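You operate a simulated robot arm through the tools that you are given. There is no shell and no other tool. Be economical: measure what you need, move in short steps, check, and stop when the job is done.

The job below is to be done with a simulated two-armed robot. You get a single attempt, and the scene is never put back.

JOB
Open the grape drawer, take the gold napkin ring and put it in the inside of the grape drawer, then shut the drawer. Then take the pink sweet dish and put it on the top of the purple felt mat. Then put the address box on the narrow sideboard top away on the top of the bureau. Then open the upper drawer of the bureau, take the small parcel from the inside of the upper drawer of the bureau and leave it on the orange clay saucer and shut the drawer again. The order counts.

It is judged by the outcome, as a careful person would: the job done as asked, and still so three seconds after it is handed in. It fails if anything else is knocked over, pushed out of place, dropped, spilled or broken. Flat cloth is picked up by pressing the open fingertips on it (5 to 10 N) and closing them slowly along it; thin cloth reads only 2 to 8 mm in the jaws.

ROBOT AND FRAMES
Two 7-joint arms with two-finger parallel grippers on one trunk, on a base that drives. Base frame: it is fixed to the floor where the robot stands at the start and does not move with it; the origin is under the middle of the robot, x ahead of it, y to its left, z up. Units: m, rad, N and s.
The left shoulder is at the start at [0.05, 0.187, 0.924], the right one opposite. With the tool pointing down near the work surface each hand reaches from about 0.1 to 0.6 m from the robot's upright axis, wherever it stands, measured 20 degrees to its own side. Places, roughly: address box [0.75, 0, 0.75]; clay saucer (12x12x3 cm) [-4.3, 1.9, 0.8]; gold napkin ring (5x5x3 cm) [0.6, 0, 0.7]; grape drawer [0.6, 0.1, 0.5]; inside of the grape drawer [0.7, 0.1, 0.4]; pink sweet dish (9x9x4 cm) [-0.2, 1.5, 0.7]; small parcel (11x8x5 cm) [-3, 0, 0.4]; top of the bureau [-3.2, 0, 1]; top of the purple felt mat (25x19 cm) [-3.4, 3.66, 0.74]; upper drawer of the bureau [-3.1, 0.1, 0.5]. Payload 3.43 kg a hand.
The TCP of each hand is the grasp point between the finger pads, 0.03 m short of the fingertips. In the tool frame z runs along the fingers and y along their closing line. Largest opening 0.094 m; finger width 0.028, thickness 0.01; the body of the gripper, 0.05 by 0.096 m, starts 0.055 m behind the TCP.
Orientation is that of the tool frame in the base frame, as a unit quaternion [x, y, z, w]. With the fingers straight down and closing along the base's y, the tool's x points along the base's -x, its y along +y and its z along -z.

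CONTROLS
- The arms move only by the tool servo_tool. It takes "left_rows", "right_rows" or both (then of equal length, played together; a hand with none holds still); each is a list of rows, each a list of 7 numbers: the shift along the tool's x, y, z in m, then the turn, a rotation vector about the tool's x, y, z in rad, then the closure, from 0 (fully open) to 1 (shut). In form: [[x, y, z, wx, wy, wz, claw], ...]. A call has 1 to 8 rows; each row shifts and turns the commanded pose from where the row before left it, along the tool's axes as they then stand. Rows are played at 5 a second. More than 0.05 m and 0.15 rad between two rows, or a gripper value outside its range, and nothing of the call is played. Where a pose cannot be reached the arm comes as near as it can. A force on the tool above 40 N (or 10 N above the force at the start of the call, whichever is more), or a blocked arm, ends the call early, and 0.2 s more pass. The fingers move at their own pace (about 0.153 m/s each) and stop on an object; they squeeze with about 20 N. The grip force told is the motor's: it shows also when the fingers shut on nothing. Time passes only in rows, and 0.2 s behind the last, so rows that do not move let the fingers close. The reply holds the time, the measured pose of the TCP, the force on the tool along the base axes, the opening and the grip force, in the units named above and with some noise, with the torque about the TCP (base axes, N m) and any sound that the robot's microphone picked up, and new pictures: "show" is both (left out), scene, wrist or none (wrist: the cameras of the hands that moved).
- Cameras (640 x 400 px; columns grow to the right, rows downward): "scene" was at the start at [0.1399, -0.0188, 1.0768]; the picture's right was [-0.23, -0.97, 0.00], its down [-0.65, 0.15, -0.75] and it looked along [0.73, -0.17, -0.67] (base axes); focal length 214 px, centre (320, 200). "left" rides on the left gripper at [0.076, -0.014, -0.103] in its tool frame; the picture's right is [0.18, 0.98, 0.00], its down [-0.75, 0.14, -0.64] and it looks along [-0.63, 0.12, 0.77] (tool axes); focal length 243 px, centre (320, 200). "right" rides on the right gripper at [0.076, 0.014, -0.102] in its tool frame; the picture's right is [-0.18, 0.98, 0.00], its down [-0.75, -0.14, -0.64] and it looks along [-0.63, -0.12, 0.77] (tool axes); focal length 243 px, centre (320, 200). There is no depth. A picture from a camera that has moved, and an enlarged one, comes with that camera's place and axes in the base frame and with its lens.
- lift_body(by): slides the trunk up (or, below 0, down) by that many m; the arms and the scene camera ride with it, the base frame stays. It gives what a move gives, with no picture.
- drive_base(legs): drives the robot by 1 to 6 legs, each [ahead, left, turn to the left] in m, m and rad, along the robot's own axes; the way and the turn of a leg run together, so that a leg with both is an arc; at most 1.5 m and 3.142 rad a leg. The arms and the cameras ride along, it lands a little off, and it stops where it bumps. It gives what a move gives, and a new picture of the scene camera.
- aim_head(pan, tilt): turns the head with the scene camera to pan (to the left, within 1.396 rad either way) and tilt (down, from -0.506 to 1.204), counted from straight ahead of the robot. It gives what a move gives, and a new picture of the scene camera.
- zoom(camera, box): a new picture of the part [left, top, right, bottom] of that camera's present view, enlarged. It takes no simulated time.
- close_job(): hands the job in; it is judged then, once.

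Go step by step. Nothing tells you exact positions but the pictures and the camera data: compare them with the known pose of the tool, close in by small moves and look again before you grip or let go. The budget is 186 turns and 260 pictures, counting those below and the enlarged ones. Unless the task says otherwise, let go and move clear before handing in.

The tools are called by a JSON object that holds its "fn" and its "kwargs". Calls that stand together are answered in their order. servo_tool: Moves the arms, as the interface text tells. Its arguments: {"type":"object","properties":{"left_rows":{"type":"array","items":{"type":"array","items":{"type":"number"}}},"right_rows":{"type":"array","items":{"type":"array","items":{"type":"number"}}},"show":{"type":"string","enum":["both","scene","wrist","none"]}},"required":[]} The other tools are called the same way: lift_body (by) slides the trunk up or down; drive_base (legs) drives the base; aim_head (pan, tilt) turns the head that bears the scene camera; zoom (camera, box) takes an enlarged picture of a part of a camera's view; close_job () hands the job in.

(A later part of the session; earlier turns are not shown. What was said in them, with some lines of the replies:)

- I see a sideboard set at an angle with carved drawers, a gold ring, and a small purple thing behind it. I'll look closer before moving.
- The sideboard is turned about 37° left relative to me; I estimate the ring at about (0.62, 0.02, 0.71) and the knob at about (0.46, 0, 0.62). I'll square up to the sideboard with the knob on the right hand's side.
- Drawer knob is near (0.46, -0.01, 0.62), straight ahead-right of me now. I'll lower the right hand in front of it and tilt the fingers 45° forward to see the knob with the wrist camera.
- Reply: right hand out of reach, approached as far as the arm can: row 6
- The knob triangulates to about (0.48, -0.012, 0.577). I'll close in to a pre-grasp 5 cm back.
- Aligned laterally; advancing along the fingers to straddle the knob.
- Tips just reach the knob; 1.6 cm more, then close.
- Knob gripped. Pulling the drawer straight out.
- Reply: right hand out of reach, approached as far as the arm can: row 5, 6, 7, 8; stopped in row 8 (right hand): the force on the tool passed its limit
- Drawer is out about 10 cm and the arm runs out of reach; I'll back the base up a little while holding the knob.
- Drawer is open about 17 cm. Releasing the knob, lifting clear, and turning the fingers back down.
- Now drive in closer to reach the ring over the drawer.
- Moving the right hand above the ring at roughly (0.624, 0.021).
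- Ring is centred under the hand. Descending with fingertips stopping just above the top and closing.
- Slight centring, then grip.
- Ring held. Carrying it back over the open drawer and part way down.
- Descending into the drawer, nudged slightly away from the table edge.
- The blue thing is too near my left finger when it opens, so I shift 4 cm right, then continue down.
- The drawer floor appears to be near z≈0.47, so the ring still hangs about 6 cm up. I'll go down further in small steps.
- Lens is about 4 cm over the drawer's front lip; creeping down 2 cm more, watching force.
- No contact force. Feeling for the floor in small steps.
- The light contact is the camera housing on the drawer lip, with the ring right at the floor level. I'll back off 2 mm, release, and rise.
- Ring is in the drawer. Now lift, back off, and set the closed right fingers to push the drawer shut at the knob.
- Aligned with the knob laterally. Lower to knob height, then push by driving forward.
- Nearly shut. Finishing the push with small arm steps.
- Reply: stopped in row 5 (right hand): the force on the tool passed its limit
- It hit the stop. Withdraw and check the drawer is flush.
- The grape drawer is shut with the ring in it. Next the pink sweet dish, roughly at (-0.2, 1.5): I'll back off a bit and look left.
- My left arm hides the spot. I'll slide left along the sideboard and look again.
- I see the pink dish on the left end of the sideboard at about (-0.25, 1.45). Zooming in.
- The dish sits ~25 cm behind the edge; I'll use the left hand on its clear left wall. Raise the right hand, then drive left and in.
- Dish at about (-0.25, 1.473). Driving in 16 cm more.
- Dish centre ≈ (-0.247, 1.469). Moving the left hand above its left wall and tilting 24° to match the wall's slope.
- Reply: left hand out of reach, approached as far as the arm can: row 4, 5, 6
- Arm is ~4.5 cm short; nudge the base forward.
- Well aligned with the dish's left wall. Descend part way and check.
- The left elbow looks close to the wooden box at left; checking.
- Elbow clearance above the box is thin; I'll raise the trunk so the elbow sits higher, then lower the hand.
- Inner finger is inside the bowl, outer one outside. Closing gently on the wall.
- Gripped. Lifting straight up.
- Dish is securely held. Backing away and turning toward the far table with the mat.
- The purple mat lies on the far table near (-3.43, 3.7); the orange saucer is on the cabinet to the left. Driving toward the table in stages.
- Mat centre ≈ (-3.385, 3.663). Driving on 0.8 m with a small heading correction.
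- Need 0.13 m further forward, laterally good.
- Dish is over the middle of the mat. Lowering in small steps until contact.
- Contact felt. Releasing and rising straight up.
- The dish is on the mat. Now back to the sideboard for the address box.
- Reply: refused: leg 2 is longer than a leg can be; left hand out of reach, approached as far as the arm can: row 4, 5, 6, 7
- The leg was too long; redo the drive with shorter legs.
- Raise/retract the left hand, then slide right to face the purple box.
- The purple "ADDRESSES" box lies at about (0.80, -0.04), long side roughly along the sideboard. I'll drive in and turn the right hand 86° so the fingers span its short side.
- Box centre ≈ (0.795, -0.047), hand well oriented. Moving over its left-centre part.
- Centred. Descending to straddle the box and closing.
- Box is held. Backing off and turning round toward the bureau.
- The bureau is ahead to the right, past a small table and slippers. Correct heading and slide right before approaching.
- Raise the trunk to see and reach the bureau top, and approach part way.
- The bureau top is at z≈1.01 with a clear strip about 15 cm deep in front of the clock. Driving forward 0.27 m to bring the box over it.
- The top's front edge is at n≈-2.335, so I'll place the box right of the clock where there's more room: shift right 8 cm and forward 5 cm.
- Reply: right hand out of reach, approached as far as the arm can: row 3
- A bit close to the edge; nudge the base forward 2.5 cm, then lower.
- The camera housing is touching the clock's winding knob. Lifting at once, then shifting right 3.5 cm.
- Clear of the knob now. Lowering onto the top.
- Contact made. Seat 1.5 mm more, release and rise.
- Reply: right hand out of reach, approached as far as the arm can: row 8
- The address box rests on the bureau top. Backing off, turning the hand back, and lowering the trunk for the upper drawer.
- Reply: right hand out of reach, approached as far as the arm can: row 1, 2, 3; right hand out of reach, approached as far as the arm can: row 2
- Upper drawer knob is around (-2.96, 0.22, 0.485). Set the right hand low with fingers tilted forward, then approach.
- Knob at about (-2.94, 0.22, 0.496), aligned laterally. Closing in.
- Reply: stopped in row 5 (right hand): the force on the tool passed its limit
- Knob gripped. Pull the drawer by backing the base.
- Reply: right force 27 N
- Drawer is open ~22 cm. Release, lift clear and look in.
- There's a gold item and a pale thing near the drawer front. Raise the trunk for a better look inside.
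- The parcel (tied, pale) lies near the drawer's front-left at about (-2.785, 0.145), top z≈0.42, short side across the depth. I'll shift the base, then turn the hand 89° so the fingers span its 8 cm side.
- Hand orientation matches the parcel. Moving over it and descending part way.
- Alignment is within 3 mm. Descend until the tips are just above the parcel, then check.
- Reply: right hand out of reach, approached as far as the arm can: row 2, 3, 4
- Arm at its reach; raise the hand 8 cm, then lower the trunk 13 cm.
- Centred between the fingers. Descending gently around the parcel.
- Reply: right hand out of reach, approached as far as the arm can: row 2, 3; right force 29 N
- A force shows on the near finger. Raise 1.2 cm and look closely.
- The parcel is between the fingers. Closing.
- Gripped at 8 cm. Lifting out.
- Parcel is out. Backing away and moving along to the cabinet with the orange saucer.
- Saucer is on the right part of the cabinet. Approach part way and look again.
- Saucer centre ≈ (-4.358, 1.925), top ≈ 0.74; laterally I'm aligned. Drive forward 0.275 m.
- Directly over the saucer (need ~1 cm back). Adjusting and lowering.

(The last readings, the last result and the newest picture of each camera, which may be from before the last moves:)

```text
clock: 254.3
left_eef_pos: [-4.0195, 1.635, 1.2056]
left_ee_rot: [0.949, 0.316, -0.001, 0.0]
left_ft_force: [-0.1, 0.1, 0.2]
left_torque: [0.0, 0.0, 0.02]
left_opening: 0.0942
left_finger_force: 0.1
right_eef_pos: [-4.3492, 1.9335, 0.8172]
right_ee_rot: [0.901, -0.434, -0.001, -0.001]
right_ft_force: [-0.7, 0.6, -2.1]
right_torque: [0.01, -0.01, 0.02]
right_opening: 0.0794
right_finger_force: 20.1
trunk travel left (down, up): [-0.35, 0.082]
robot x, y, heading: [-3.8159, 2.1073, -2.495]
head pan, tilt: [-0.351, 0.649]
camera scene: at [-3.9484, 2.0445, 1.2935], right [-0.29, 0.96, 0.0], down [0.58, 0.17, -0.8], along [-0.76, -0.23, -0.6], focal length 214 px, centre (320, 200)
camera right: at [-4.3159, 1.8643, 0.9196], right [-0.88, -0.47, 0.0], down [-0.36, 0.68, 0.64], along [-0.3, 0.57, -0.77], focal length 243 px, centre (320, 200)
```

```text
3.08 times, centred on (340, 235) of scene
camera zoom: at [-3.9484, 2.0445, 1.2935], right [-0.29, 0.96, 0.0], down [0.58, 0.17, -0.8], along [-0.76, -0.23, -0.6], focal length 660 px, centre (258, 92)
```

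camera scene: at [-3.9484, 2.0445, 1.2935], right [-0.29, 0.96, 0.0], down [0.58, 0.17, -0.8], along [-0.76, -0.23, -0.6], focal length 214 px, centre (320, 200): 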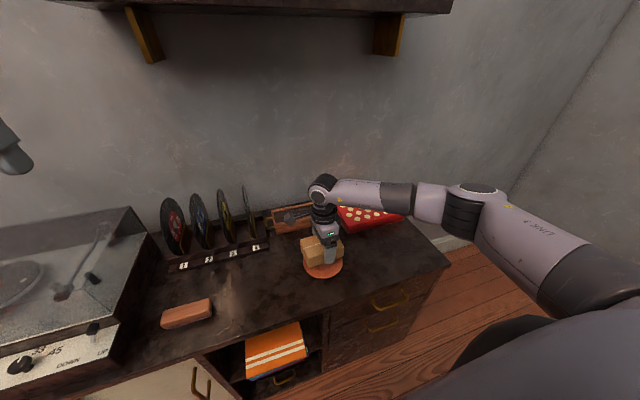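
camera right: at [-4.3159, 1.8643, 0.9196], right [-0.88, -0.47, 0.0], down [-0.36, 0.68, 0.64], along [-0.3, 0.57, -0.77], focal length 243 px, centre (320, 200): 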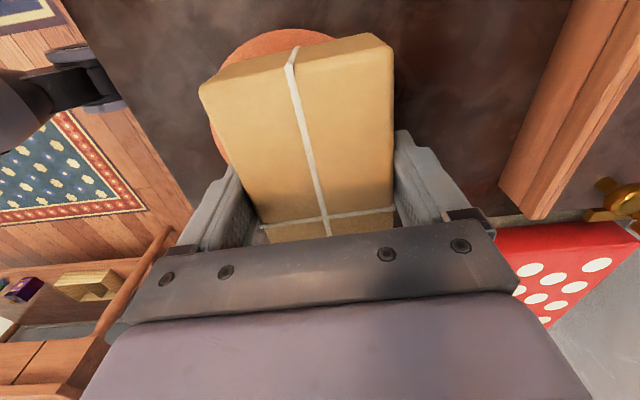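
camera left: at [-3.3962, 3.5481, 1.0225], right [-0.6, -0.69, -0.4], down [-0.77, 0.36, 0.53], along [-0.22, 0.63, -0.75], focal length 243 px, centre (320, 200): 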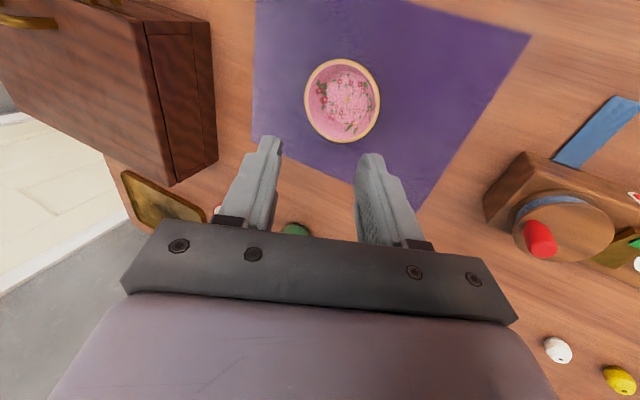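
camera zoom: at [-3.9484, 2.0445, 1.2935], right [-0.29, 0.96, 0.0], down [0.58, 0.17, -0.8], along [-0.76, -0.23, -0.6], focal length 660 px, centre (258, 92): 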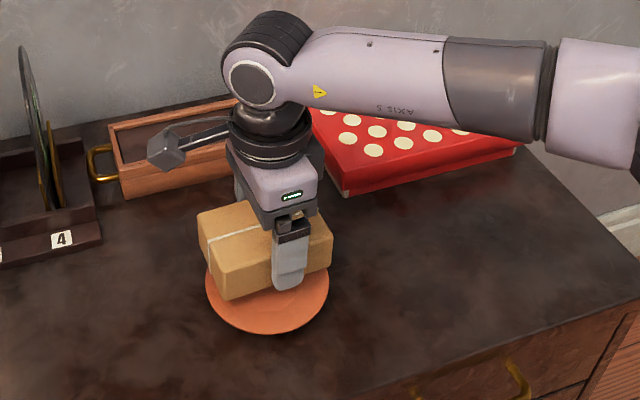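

{"fn": "servo_tool", "kwargs": {"right_rows": [[0, -0.008, 0.01, 0, 0, 0, 1], [0, 0, 0.008, 0, 0, 0, 1], [0, 0, 0.004, 0, 0, 0, 1], [0, 0, 0, 0, 0, 0, 1]], "show": "none"}}

```text
clock: 255.3
left_eef_pos: [-4.0165, 1.6358, 1.2059]
left_ee_rot: [0.948, 0.317, -0.001, 0.001]
left_ft_force: [0.5, -0.8, -0.4]
left_torque: [0.01, -0.02, -0.01]
left_opening: 0.0938
left_finger_force: 0.1
right_eef_pos: [-4.3448, 1.9389, 0.7991]
right_ee_rot: [0.9, -0.435, -0.002, 0.002]
right_ft_force: [-0.8, 4.0, 16.6]
right_torque: [0.1, -0.05, 0.07]
right_opening: 0.0792
right_finger_force: 20.0
trunk travel left (down, up): [-0.35, 0.082]
robot x, y, heading: [-3.8183, 2.1038, -2.5]
head pan, tilt: [-0.351, 0.649]
```

Firm, centred contact. Ease off 2 mm, release and rise.

{"fn": "servo_tool", "kwargs": {"right_rows": [[0, 0, -0.002, 0, 0, 0, 1], [0, 0, 0, 0, 0, 0, 0.1], [0, 0, 0, 0, 0, 0, 0], [0, 0, 0, 0, 0, 0, 0], [0, 0, -0.02, 0, 0, 0, 0], [0, 0, -0.04, 0, 0, 0, 0], [0, 0, -0.045, 0, 0, 0, 0], [0, 0, -0.045, 0, 0, 0, 0]], "show": "both"}}

{"fn": "zoom", "kwargs": {"camera": "scene", "box": [240, 170, 440, 300]}}

```text
clock: 257.1
left_eef_pos: [-4.0187, 1.6344, 1.2053]
left_ee_rot: [0.949, 0.316, -0.002, 0.0]
left_ft_force: [-0.2, 0.0, -0.5]
left_torque: [-0.03, 0.03, -0.01]
left_opening: 0.0939
left_finger_force: 0.1
right_eef_pos: [-4.3448, 1.9374, 0.9475]
right_ee_rot: [0.9, -0.435, -0.001, -0.001]
right_ft_force: [-0.2, -0.2, -0.1]
right_torque: [-0.03, -0.01, 0.0]
right_opening: 0.0942
right_finger_force: 0.0
trunk travel left (down, up): [-0.35, 0.082]
robot x, y, heading: [-3.8186, 2.1024, -2.503]
head pan, tilt: [-0.351, 0.649]
camera scene: at [-3.9479, 2.0445, 1.2936], right [-0.29, 0.96, 0.0], down [0.58, 0.17, -0.8], along [-0.76, -0.23, -0.6], focal length 214 px, centre (320, 200)
camera right: at [-4.3094, 1.8685, 1.0492], right [-0.88, -0.47, 0.0], down [-0.36, 0.68, 0.64], along [-0.3, 0.57, -0.76], focal length 243 px, centre (320, 200)
```

scene: 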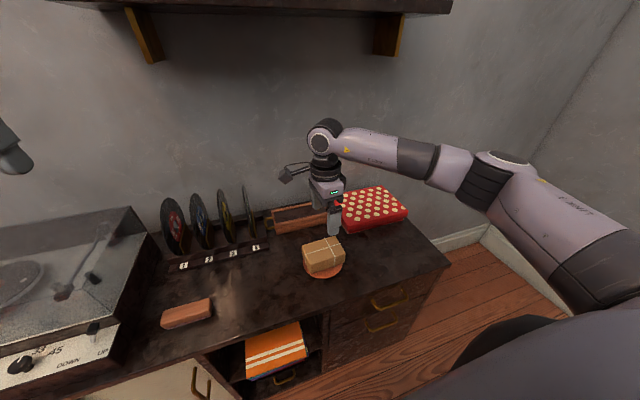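
right: 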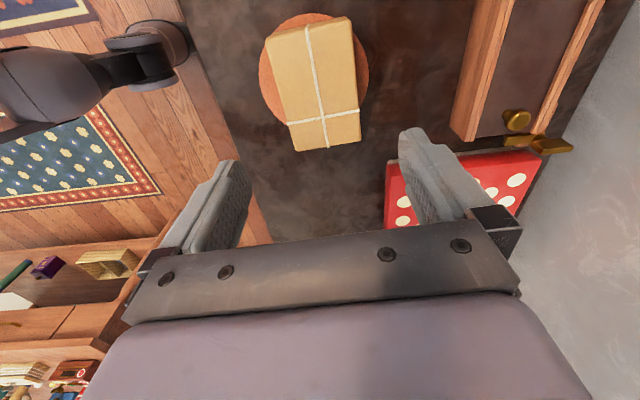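

```text
3.08 times, centred on (340, 235) of scene
camera zoom: at [-3.9479, 2.0445, 1.2936], right [-0.29, 0.96, 0.0], down [0.58, 0.17, -0.8], along [-0.76, -0.23, -0.6], focal length 660 px, centre (258, 92)
```

zoom: 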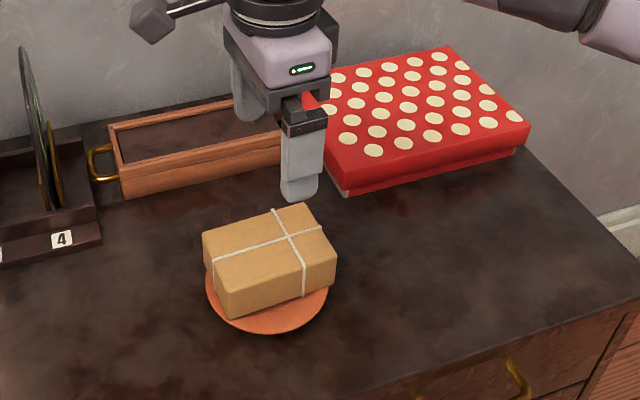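

The parcel rests on the saucer. Going back to shut the bureau drawer.

{"fn": "drive_base", "kwargs": {"legs": [[-0.65, 0, 0], [0, 1.2, 0], [0, 1.03, 0]]}}

{"fn": "lift_body", "kwargs": {"by": -0.28}}

{"fn": "servo_tool", "kwargs": {"right_rows": [[0, 0, 0, 0, 0, -0.149, 1], [0, 0, 0, 0, 0, -0.149, 1], [0, 0, 0, 0, 0, -0.149, 1], [0, 0, 0, 0, 0, -0.149, 1], [0, 0, 0, 0, 0, -0.149, 1], [0, 0, 0, 0, 0, -0.149, 1], [0, 0, 0, 0, 0, -0.149, 1], [0, 0, 0, 0, 0, -0.149, 1]], "show": "none"}}

{"fn": "servo_tool", "kwargs": {"right_rows": [[0, 0, 0, 0, 0, -0.149, 1], [0, 0, 0, 0, 0, -0.149, 1], [0, 0, 0, 0, 0, -0.045, 1], [0.04, 0, 0, 0, 0, 0, 1], [0.04, 0, 0, 0, 0, 0, 1]], "show": "none"}}

{"fn": "aim_head", "kwargs": {"pan": -0.1, "tilt": 0.6}}

```text
clock: 271.4
left_eef_pos: [-2.1711, 0.2409, 1.2037]
left_ee_rot: [0.949, 0.316, -0.002, 0.0]
left_ft_force: [-0.7, -0.3, -0.9]
left_torque: [-0.03, -0.01, 0.0]
left_opening: 0.094
left_finger_force: 0.0
right_eef_pos: [-2.4963, 0.5445, 0.9458]
right_ee_rot: [0.9, -0.435, 0.0, 0.0]
right_ft_force: [0.1, 0.6, -0.5]
right_torque: [0.03, 0.0, 0.01]
right_opening: 0.0939
right_finger_force: 0.1
trunk travel left (down, up): [-0.35, 0.082]
robot x, y, heading: [-1.9716, 0.71, -2.501]
head pan, tilt: [-0.351, 0.649]
camera scene: at [-2.0994, 0.6508, 1.2936], right [-0.29, 0.96, 0.0], down [0.58, 0.17, -0.8], along [-0.76, -0.23, -0.6], focal length 214 px, centre (320, 200)
```

scene: 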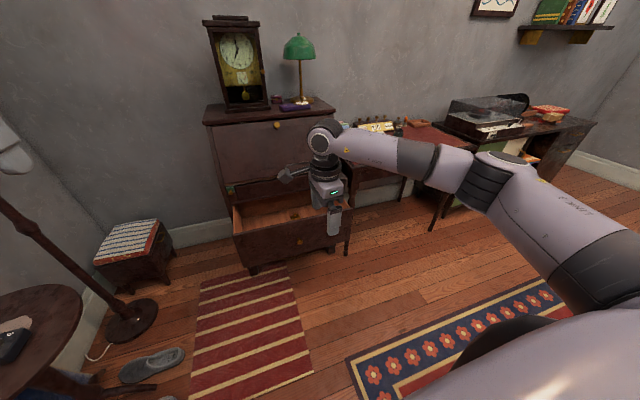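

```text
clock: 274.2
left_eef_pos: [-2.1703, 0.2415, 0.9256]
left_ee_rot: [0.949, 0.316, -0.001, 0.0]
left_ft_force: [-0.1, 0.1, 0.5]
left_torque: [-0.01, 0.02, 0.01]
left_opening: 0.0941
left_finger_force: 0.0
right_eef_pos: [-2.4951, 0.5447, 0.6669]
right_ee_rot: [0.9, -0.436, -0.001, -0.002]
right_ft_force: [0.6, 0.8, 0.2]
right_torque: [0.01, -0.01, 0.03]
right_opening: 0.0938
right_finger_force: 0.1
trunk travel left (down, up): [-0.07, 0.362]
robot x, y, heading: [-1.9691, 0.7118, -2.499]
head pan, tilt: [-0.351, 0.649]
```

```text
clock: 276.0
left_eef_pos: [-2.17, 0.2415, 0.9257]
left_ee_rot: [0.949, 0.317, -0.001, 0.0]
left_ft_force: [0.1, 0.6, -0.2]
left_torque: [0.01, 0.01, -0.01]
left_opening: 0.0942
left_finger_force: 0.1
right_eef_pos: [-2.495, 0.5434, 0.6665]
right_ee_rot: [0.989, 0.147, 0.0, 0.0]
right_ft_force: [-0.3, -0.5, 0.1]
right_torque: [0.01, 0.0, 0.02]
right_opening: 0.0
right_finger_force: 20.8
trunk travel left (down, up): [-0.07, 0.362]
robot x, y, heading: [-1.9723, 0.7081, -2.495]
head pan, tilt: [-0.351, 0.649]
```

```text
clock: 277.2
left_eef_pos: [-2.1704, 0.2408, 0.9257]
left_ee_rot: [0.949, 0.316, -0.001, 0.0]
left_ft_force: [-0.1, -0.5, 0.4]
left_torque: [-0.01, 0.02, 0.04]
left_opening: 0.094
left_finger_force: 0.1
right_eef_pos: [-2.4317, 0.5915, 0.6647]
right_ee_rot: [0.95, 0.312, -0.001, -0.002]
right_ft_force: [0.0, 1.0, 0.2]
right_torque: [0.0, 0.02, 0.02]
right_opening: 0.0
right_finger_force: 19.8
trunk travel left (down, up): [-0.07, 0.362]
robot x, y, heading: [-1.968, 0.7113, -2.5]
head pan, tilt: [-0.351, 0.649]
```

```text
clock: 277.9
left_eef_pos: [-2.1704, 0.2408, 0.9243]
left_ee_rot: [0.949, 0.316, -0.001, 0.001]
left_ft_force: [-0.6, 0.0, -0.8]
left_torque: [0.02, -0.03, -0.03]
left_opening: 0.094
left_finger_force: 0.0
right_eef_pos: [-2.4313, 0.5896, 0.6653]
right_ee_rot: [0.95, 0.312, 0.0, -0.001]
right_ft_force: [-0.1, -0.9, 0.9]
right_torque: [0.0, 0.02, 0.0]
right_opening: 0.0
right_finger_force: 19.9
trunk travel left (down, up): [-0.07, 0.362]
robot x, y, heading: [-1.9662, 0.7072, -2.504]
head pan, tilt: [-0.099, 0.6]
camera scene: at [-2.0921, 0.6303, 1.0178], right [-0.52, 0.86, 0.0], down [0.48, 0.29, -0.82], along [-0.71, -0.43, -0.57], focal length 214 px, centre (320, 200)
```

scene: 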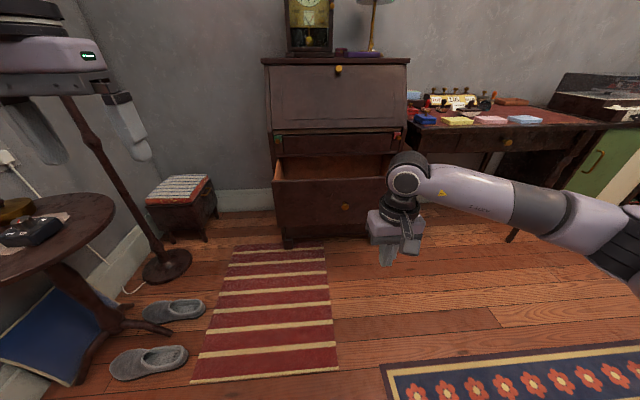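

Aligned with the knob. Tilt and lower the closed fingers to knob height, then push by driving.

{"fn": "servo_tool", "kwargs": {"right_rows": [[0, 0, 0, 0, -0.12, 0, 1], [0, 0, 0, 0, -0.12, 0, 1], [0, 0, 0, 0, -0.12, 0, 1], [0, 0, 0, 0, -0.12, 0, 1], [0, 0, 0, 0, -0.12, 0, 1], [0.0275, 0, 0.04, 0, 0, 0, 1], [0.0275, 0, 0.04, 0, 0, 0, 1], [0.0275, 0, 0.04, 0, 0, 0, 1]], "show": "none"}}

{"fn": "drive_base", "kwargs": {"legs": [[0.3, 0, 0]]}}

{"fn": "zoom", "kwargs": {"camera": "right", "box": [0, 0, 640, 400]}}

```text
clock: 279.8
left_eef_pos: [-2.171, 0.241, 0.9252]
left_ee_rot: [0.949, 0.316, -0.001, 0.0]
left_ft_force: [1.0, -0.4, 0.2]
left_torque: [0.01, 0.02, 0.03]
left_opening: 0.0939
left_finger_force: 0.0
right_eef_pos: [-2.4304, 0.59, 0.52]
right_ee_rot: [0.907, 0.298, -0.282, 0.092]
right_ft_force: [-0.1, 0.1, -0.9]
right_torque: [-0.01, -0.03, 0.01]
right_opening: 0.0
right_finger_force: 19.6
trunk travel left (down, up): [-0.07, 0.362]
robot x, y, heading: [-1.9693, 0.7114, -2.496]
head pan, tilt: [-0.099, 0.6]
```

```text
clock: 281.8
left_eef_pos: [-2.4158, 0.0603, 0.9263]
left_ee_rot: [0.95, 0.313, 0.0, 0.0]
left_ft_force: [-0.3, 0.7, 0.1]
left_torque: [0.02, 0.0, 0.02]
left_opening: 0.0942
left_finger_force: 0.1
right_eef_pos: [-2.6733, 0.4111, 0.5206]
right_ee_rot: [0.908, 0.296, -0.282, 0.089]
right_ft_force: [-0.8, 0.4, 0.6]
right_torque: [-0.01, -0.02, -0.03]
right_opening: 0.0
right_finger_force: 20.6
trunk travel left (down, up): [-0.07, 0.362]
robot x, y, heading: [-2.2134, 0.528, -2.507]
head pan, tilt: [-0.099, 0.6]
camera scene: at [-2.3356, 0.4499, 1.0179], right [-0.51, 0.86, 0.0], down [0.49, 0.29, -0.83], along [-0.71, -0.42, -0.56], focal length 214 px, centre (320, 200)
```

scene: 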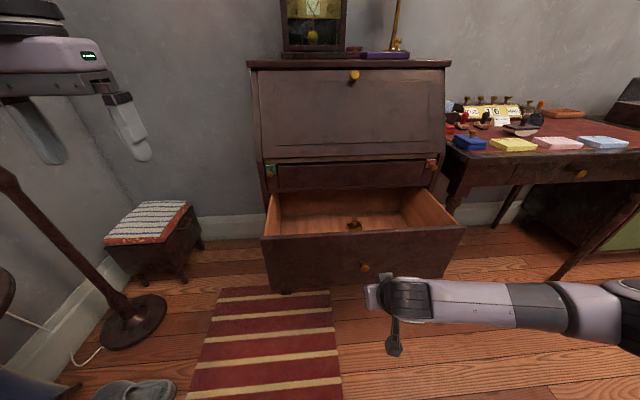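

```text
1.00 times, centred on (320, 200) of right
camera zoom: at [-2.5697, 0.4709, 0.5629], right [0.46, -0.88, 0.1], down [-0.29, -0.04, 0.96], along [-0.84, -0.47, -0.28], focal length 243 px, centre (320, 200)
```

zoom: 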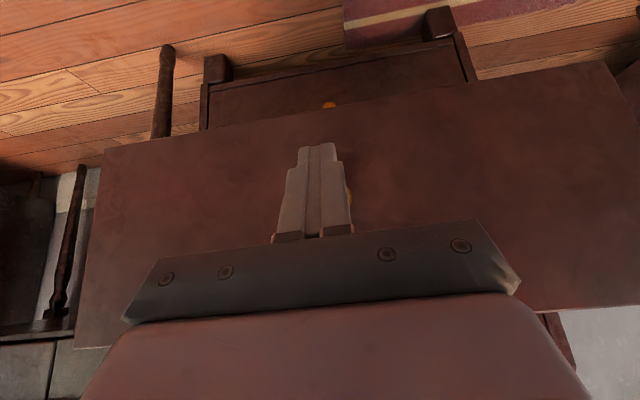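

Shift 1.2 cm left to be square on the knob, then push.

{"fn": "servo_tool", "kwargs": {"right_rows": [[0, 0.012, 0, 0, 0, 0, 1], [0, 0, 0, 0, 0, 0, 1]], "show": "none"}}

{"fn": "drive_base", "kwargs": {"legs": [[0.27, 0, 0.009]]}}

{"fn": "zoom", "kwargs": {"camera": "right", "box": [0, 0, 640, 400]}}

```text
clock: 282.4
left_eef_pos: [-2.4167, 0.0619, 0.9256]
left_ee_rot: [0.95, 0.313, -0.001, 0.001]
left_ft_force: [0.2, 1.1, 0.2]
left_torque: [0.01, -0.01, 0.01]
left_opening: 0.0941
left_finger_force: 0.0
right_eef_pos: [-2.6665, 0.4015, 0.522]
right_ee_rot: [0.908, 0.296, -0.282, 0.09]
right_ft_force: [-0.2, 0.3, 1.0]
right_torque: [-0.05, 0.04, 0.01]
right_opening: 0.0
right_finger_force: 20.0
trunk travel left (down, up): [-0.07, 0.362]
robot x, y, heading: [-2.2133, 0.5294, -2.509]
head pan, tilt: [-0.099, 0.6]
```

```text
clock: 284.3
left_eef_pos: [-2.6295, -0.1007, 0.9255]
left_ee_rot: [0.949, 0.315, 0.0, 0.0]
left_ft_force: [0.0, 0.6, 0.0]
left_torque: [0.01, 0.0, 0.0]
left_opening: 0.0938
left_finger_force: 0.1
right_eef_pos: [-2.8814, 0.2384, 0.5217]
right_ee_rot: [0.907, 0.298, -0.282, 0.091]
right_ft_force: [1.0, -0.3, 0.2]
right_torque: [0.0, 0.02, -0.03]
right_opening: 0.0002
right_finger_force: 20.2
trunk travel left (down, up): [-0.07, 0.362]
robot x, y, heading: [-2.427, 0.3679, -2.501]
head pan, tilt: [-0.099, 0.6]
camera scene: at [-2.5503, 0.2891, 1.0179], right [-0.52, 0.86, 0.0], down [0.48, 0.29, -0.83], along [-0.71, -0.43, -0.56], focal length 214 px, centre (320, 200)
```

scene: 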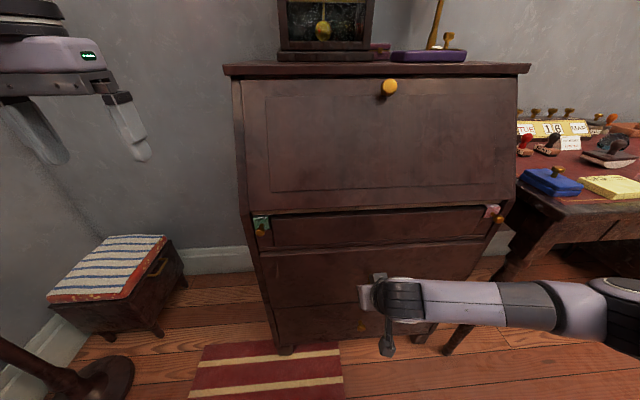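

```text
1.00 times, centred on (320, 200) of right
camera zoom: at [-2.7776, 0.2983, 0.5628], right [0.46, -0.88, 0.1], down [-0.29, -0.04, 0.96], along [-0.84, -0.47, -0.28], focal length 243 px, centre (320, 200)
```

zoom: 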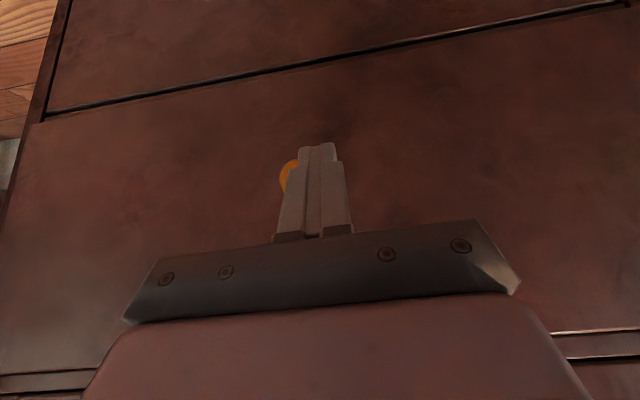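

Almost shut; finish with small arm pushes.

{"fn": "servo_tool", "kwargs": {"right_rows": [[-0.0066, -0.003, 0.0045, 0, 0, 0, 1], [-0.0066, -0.003, 0.0045, 0, 0, 0, 1], [-0.0066, 0, 0.0045, 0, 0, 0, 1], [-0.0066, 0, 0.0045, 0, 0, 0, 1], [-0.0066, 0, 0.0045, 0, 0, 0, 1], [-0.0066, 0, 0.0045, 0, 0, 0, 1]], "show": "both"}}

```text
clock: 285.1
left_eef_pos: [-2.6265, -0.0989, 0.9256]
left_ee_rot: [0.949, 0.315, -0.002, 0.001]
left_ft_force: [0.1, 0.1, -0.5]
left_torque: [0.0, -0.01, 0.02]
left_opening: 0.0938
left_finger_force: 0.1
right_eef_pos: [-2.8939, 0.2311, 0.52]
right_ee_rot: [0.908, 0.303, -0.274, 0.094]
right_ft_force: [6.9, 5.8, 6.9]
right_torque: [0.0, 0.1, -0.07]
right_opening: 0.0001
right_finger_force: 20.0
trunk travel left (down, up): [-0.07, 0.362]
robot x, y, heading: [-2.4235, 0.3709, -2.499]
head pan, tilt: [-0.099, 0.6]
stopped in row 3 (right hand): the force on the tool passed its limit (the readings are from after the stop); the commanded pose is now the measured one
camera scene: at [-2.5492, 0.2897, 1.0181], right [-0.52, 0.86, 0.0], down [0.48, 0.29, -0.83], along [-0.71, -0.43, -0.56], focal length 214 px, centre (320, 200)
camera right: at [-2.7909, 0.2929, 0.5642], right [0.47, -0.88, 0.11], down [-0.31, -0.05, 0.95], along [-0.83, -0.48, -0.29], focal length 243 px, centre (320, 200)
```

scene: 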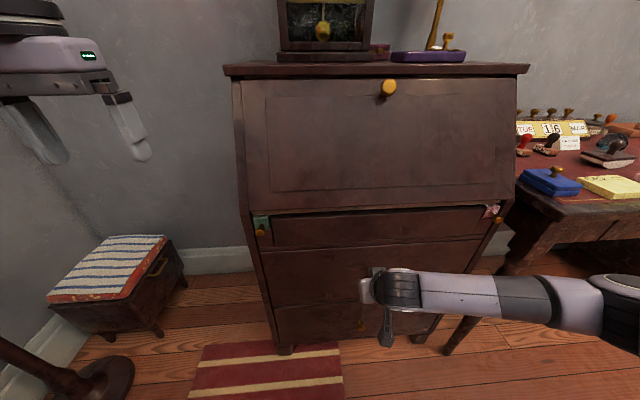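
right: 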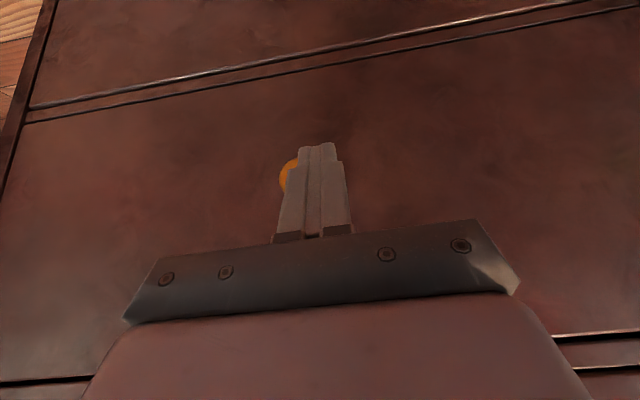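

It hit the stop. Back off and check everything.

{"fn": "drive_base", "kwargs": {"legs": [[-0.45, 0, 0]]}}

{"fn": "zoom", "kwargs": {"camera": "scene", "box": [230, 20, 450, 260]}}

{"fn": "zoom", "kwargs": {"camera": "right", "box": [0, 0, 640, 400]}}

```text
clock: 287.8
left_eef_pos: [-2.2677, 0.1714, 0.9243]
left_ee_rot: [0.949, 0.315, -0.001, 0.0]
left_ft_force: [0.7, -0.8, 0.5]
left_torque: [0.02, -0.02, -0.02]
left_opening: 0.0939
left_finger_force: 0.1
right_eef_pos: [-2.5308, 0.5038, 0.5183]
right_ee_rot: [0.909, 0.3, -0.273, 0.093]
right_ft_force: [-0.4, 0.7, -0.1]
right_torque: [0.02, -0.01, -0.05]
right_opening: 0.0
right_finger_force: 20.0
trunk travel left (down, up): [-0.07, 0.362]
robot x, y, heading: [-2.0643, 0.6407, -2.5]
head pan, tilt: [-0.099, 0.6]
camera scene: at [-2.1874, 0.5601, 1.0179], right [-0.51, 0.86, 0.0], down [0.48, 0.29, -0.83], along [-0.71, -0.42, -0.56], focal length 214 px, centre (320, 200)
```

scene: 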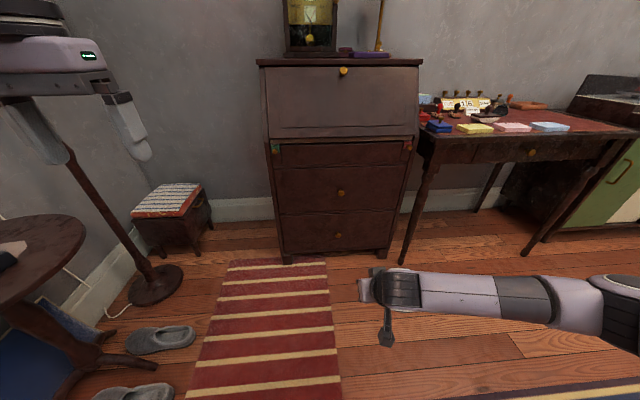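

```text
1.67 times, centred on (340, 140) of scene
camera zoom: at [-2.1874, 0.5601, 1.0179], right [-0.51, 0.86, 0.0], down [0.48, 0.29, -0.83], along [-0.71, -0.42, -0.56], focal length 358 px, centre (287, 300)
```

zoom: 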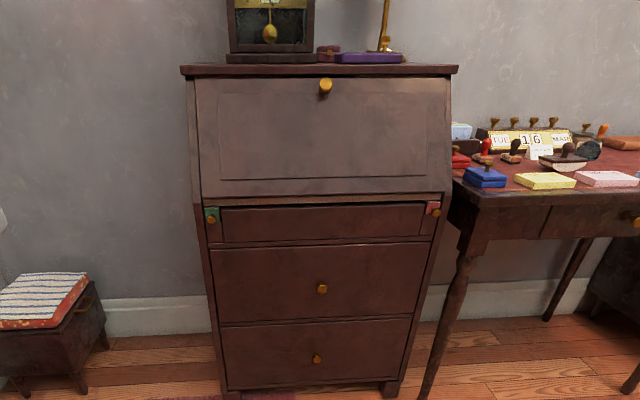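

```text
1.00 times, centred on (320, 200) of right
camera zoom: at [-2.4294, 0.5641, 0.5633], right [0.47, -0.88, 0.11], down [-0.31, -0.05, 0.95], along [-0.83, -0.47, -0.29], focal length 243 px, centre (320, 200)
```

zoom: 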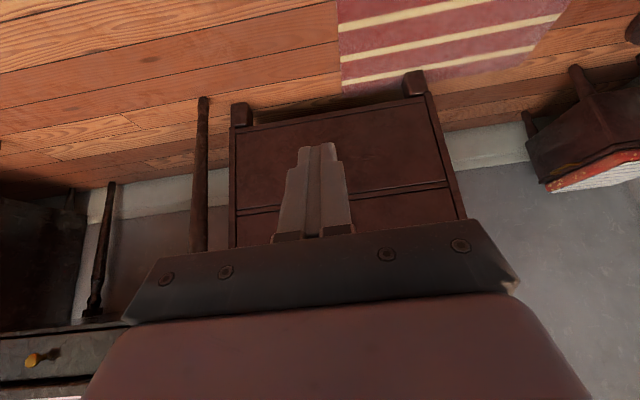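

The bureau drawer is flush, the address box is on the bureau top, the parcel is on the saucer and both hands are empty and clear. Handing in.

{"fn": "close_job", "kwargs": {}}

```text
The job is handed in.
```

I did all four parts in the order you asked, and the job is handed in. Nothing was seen to fall or move out of place.

- **Napkin ring:** it is inside the grape drawer, and the drawer is shut.
- **Sweet dish:** it is on the purple felt mat.
- **Address box:** it is on the bureau top, to the right of the clock. While I was placing it, the gripper camera touched the clock's winding knob. The clock still stood in place afterwards.
- **Parcel:** it is on the orange clay saucer, about 1.5 cm off centre but steady when I let go. The bureau's upper drawer is shut.
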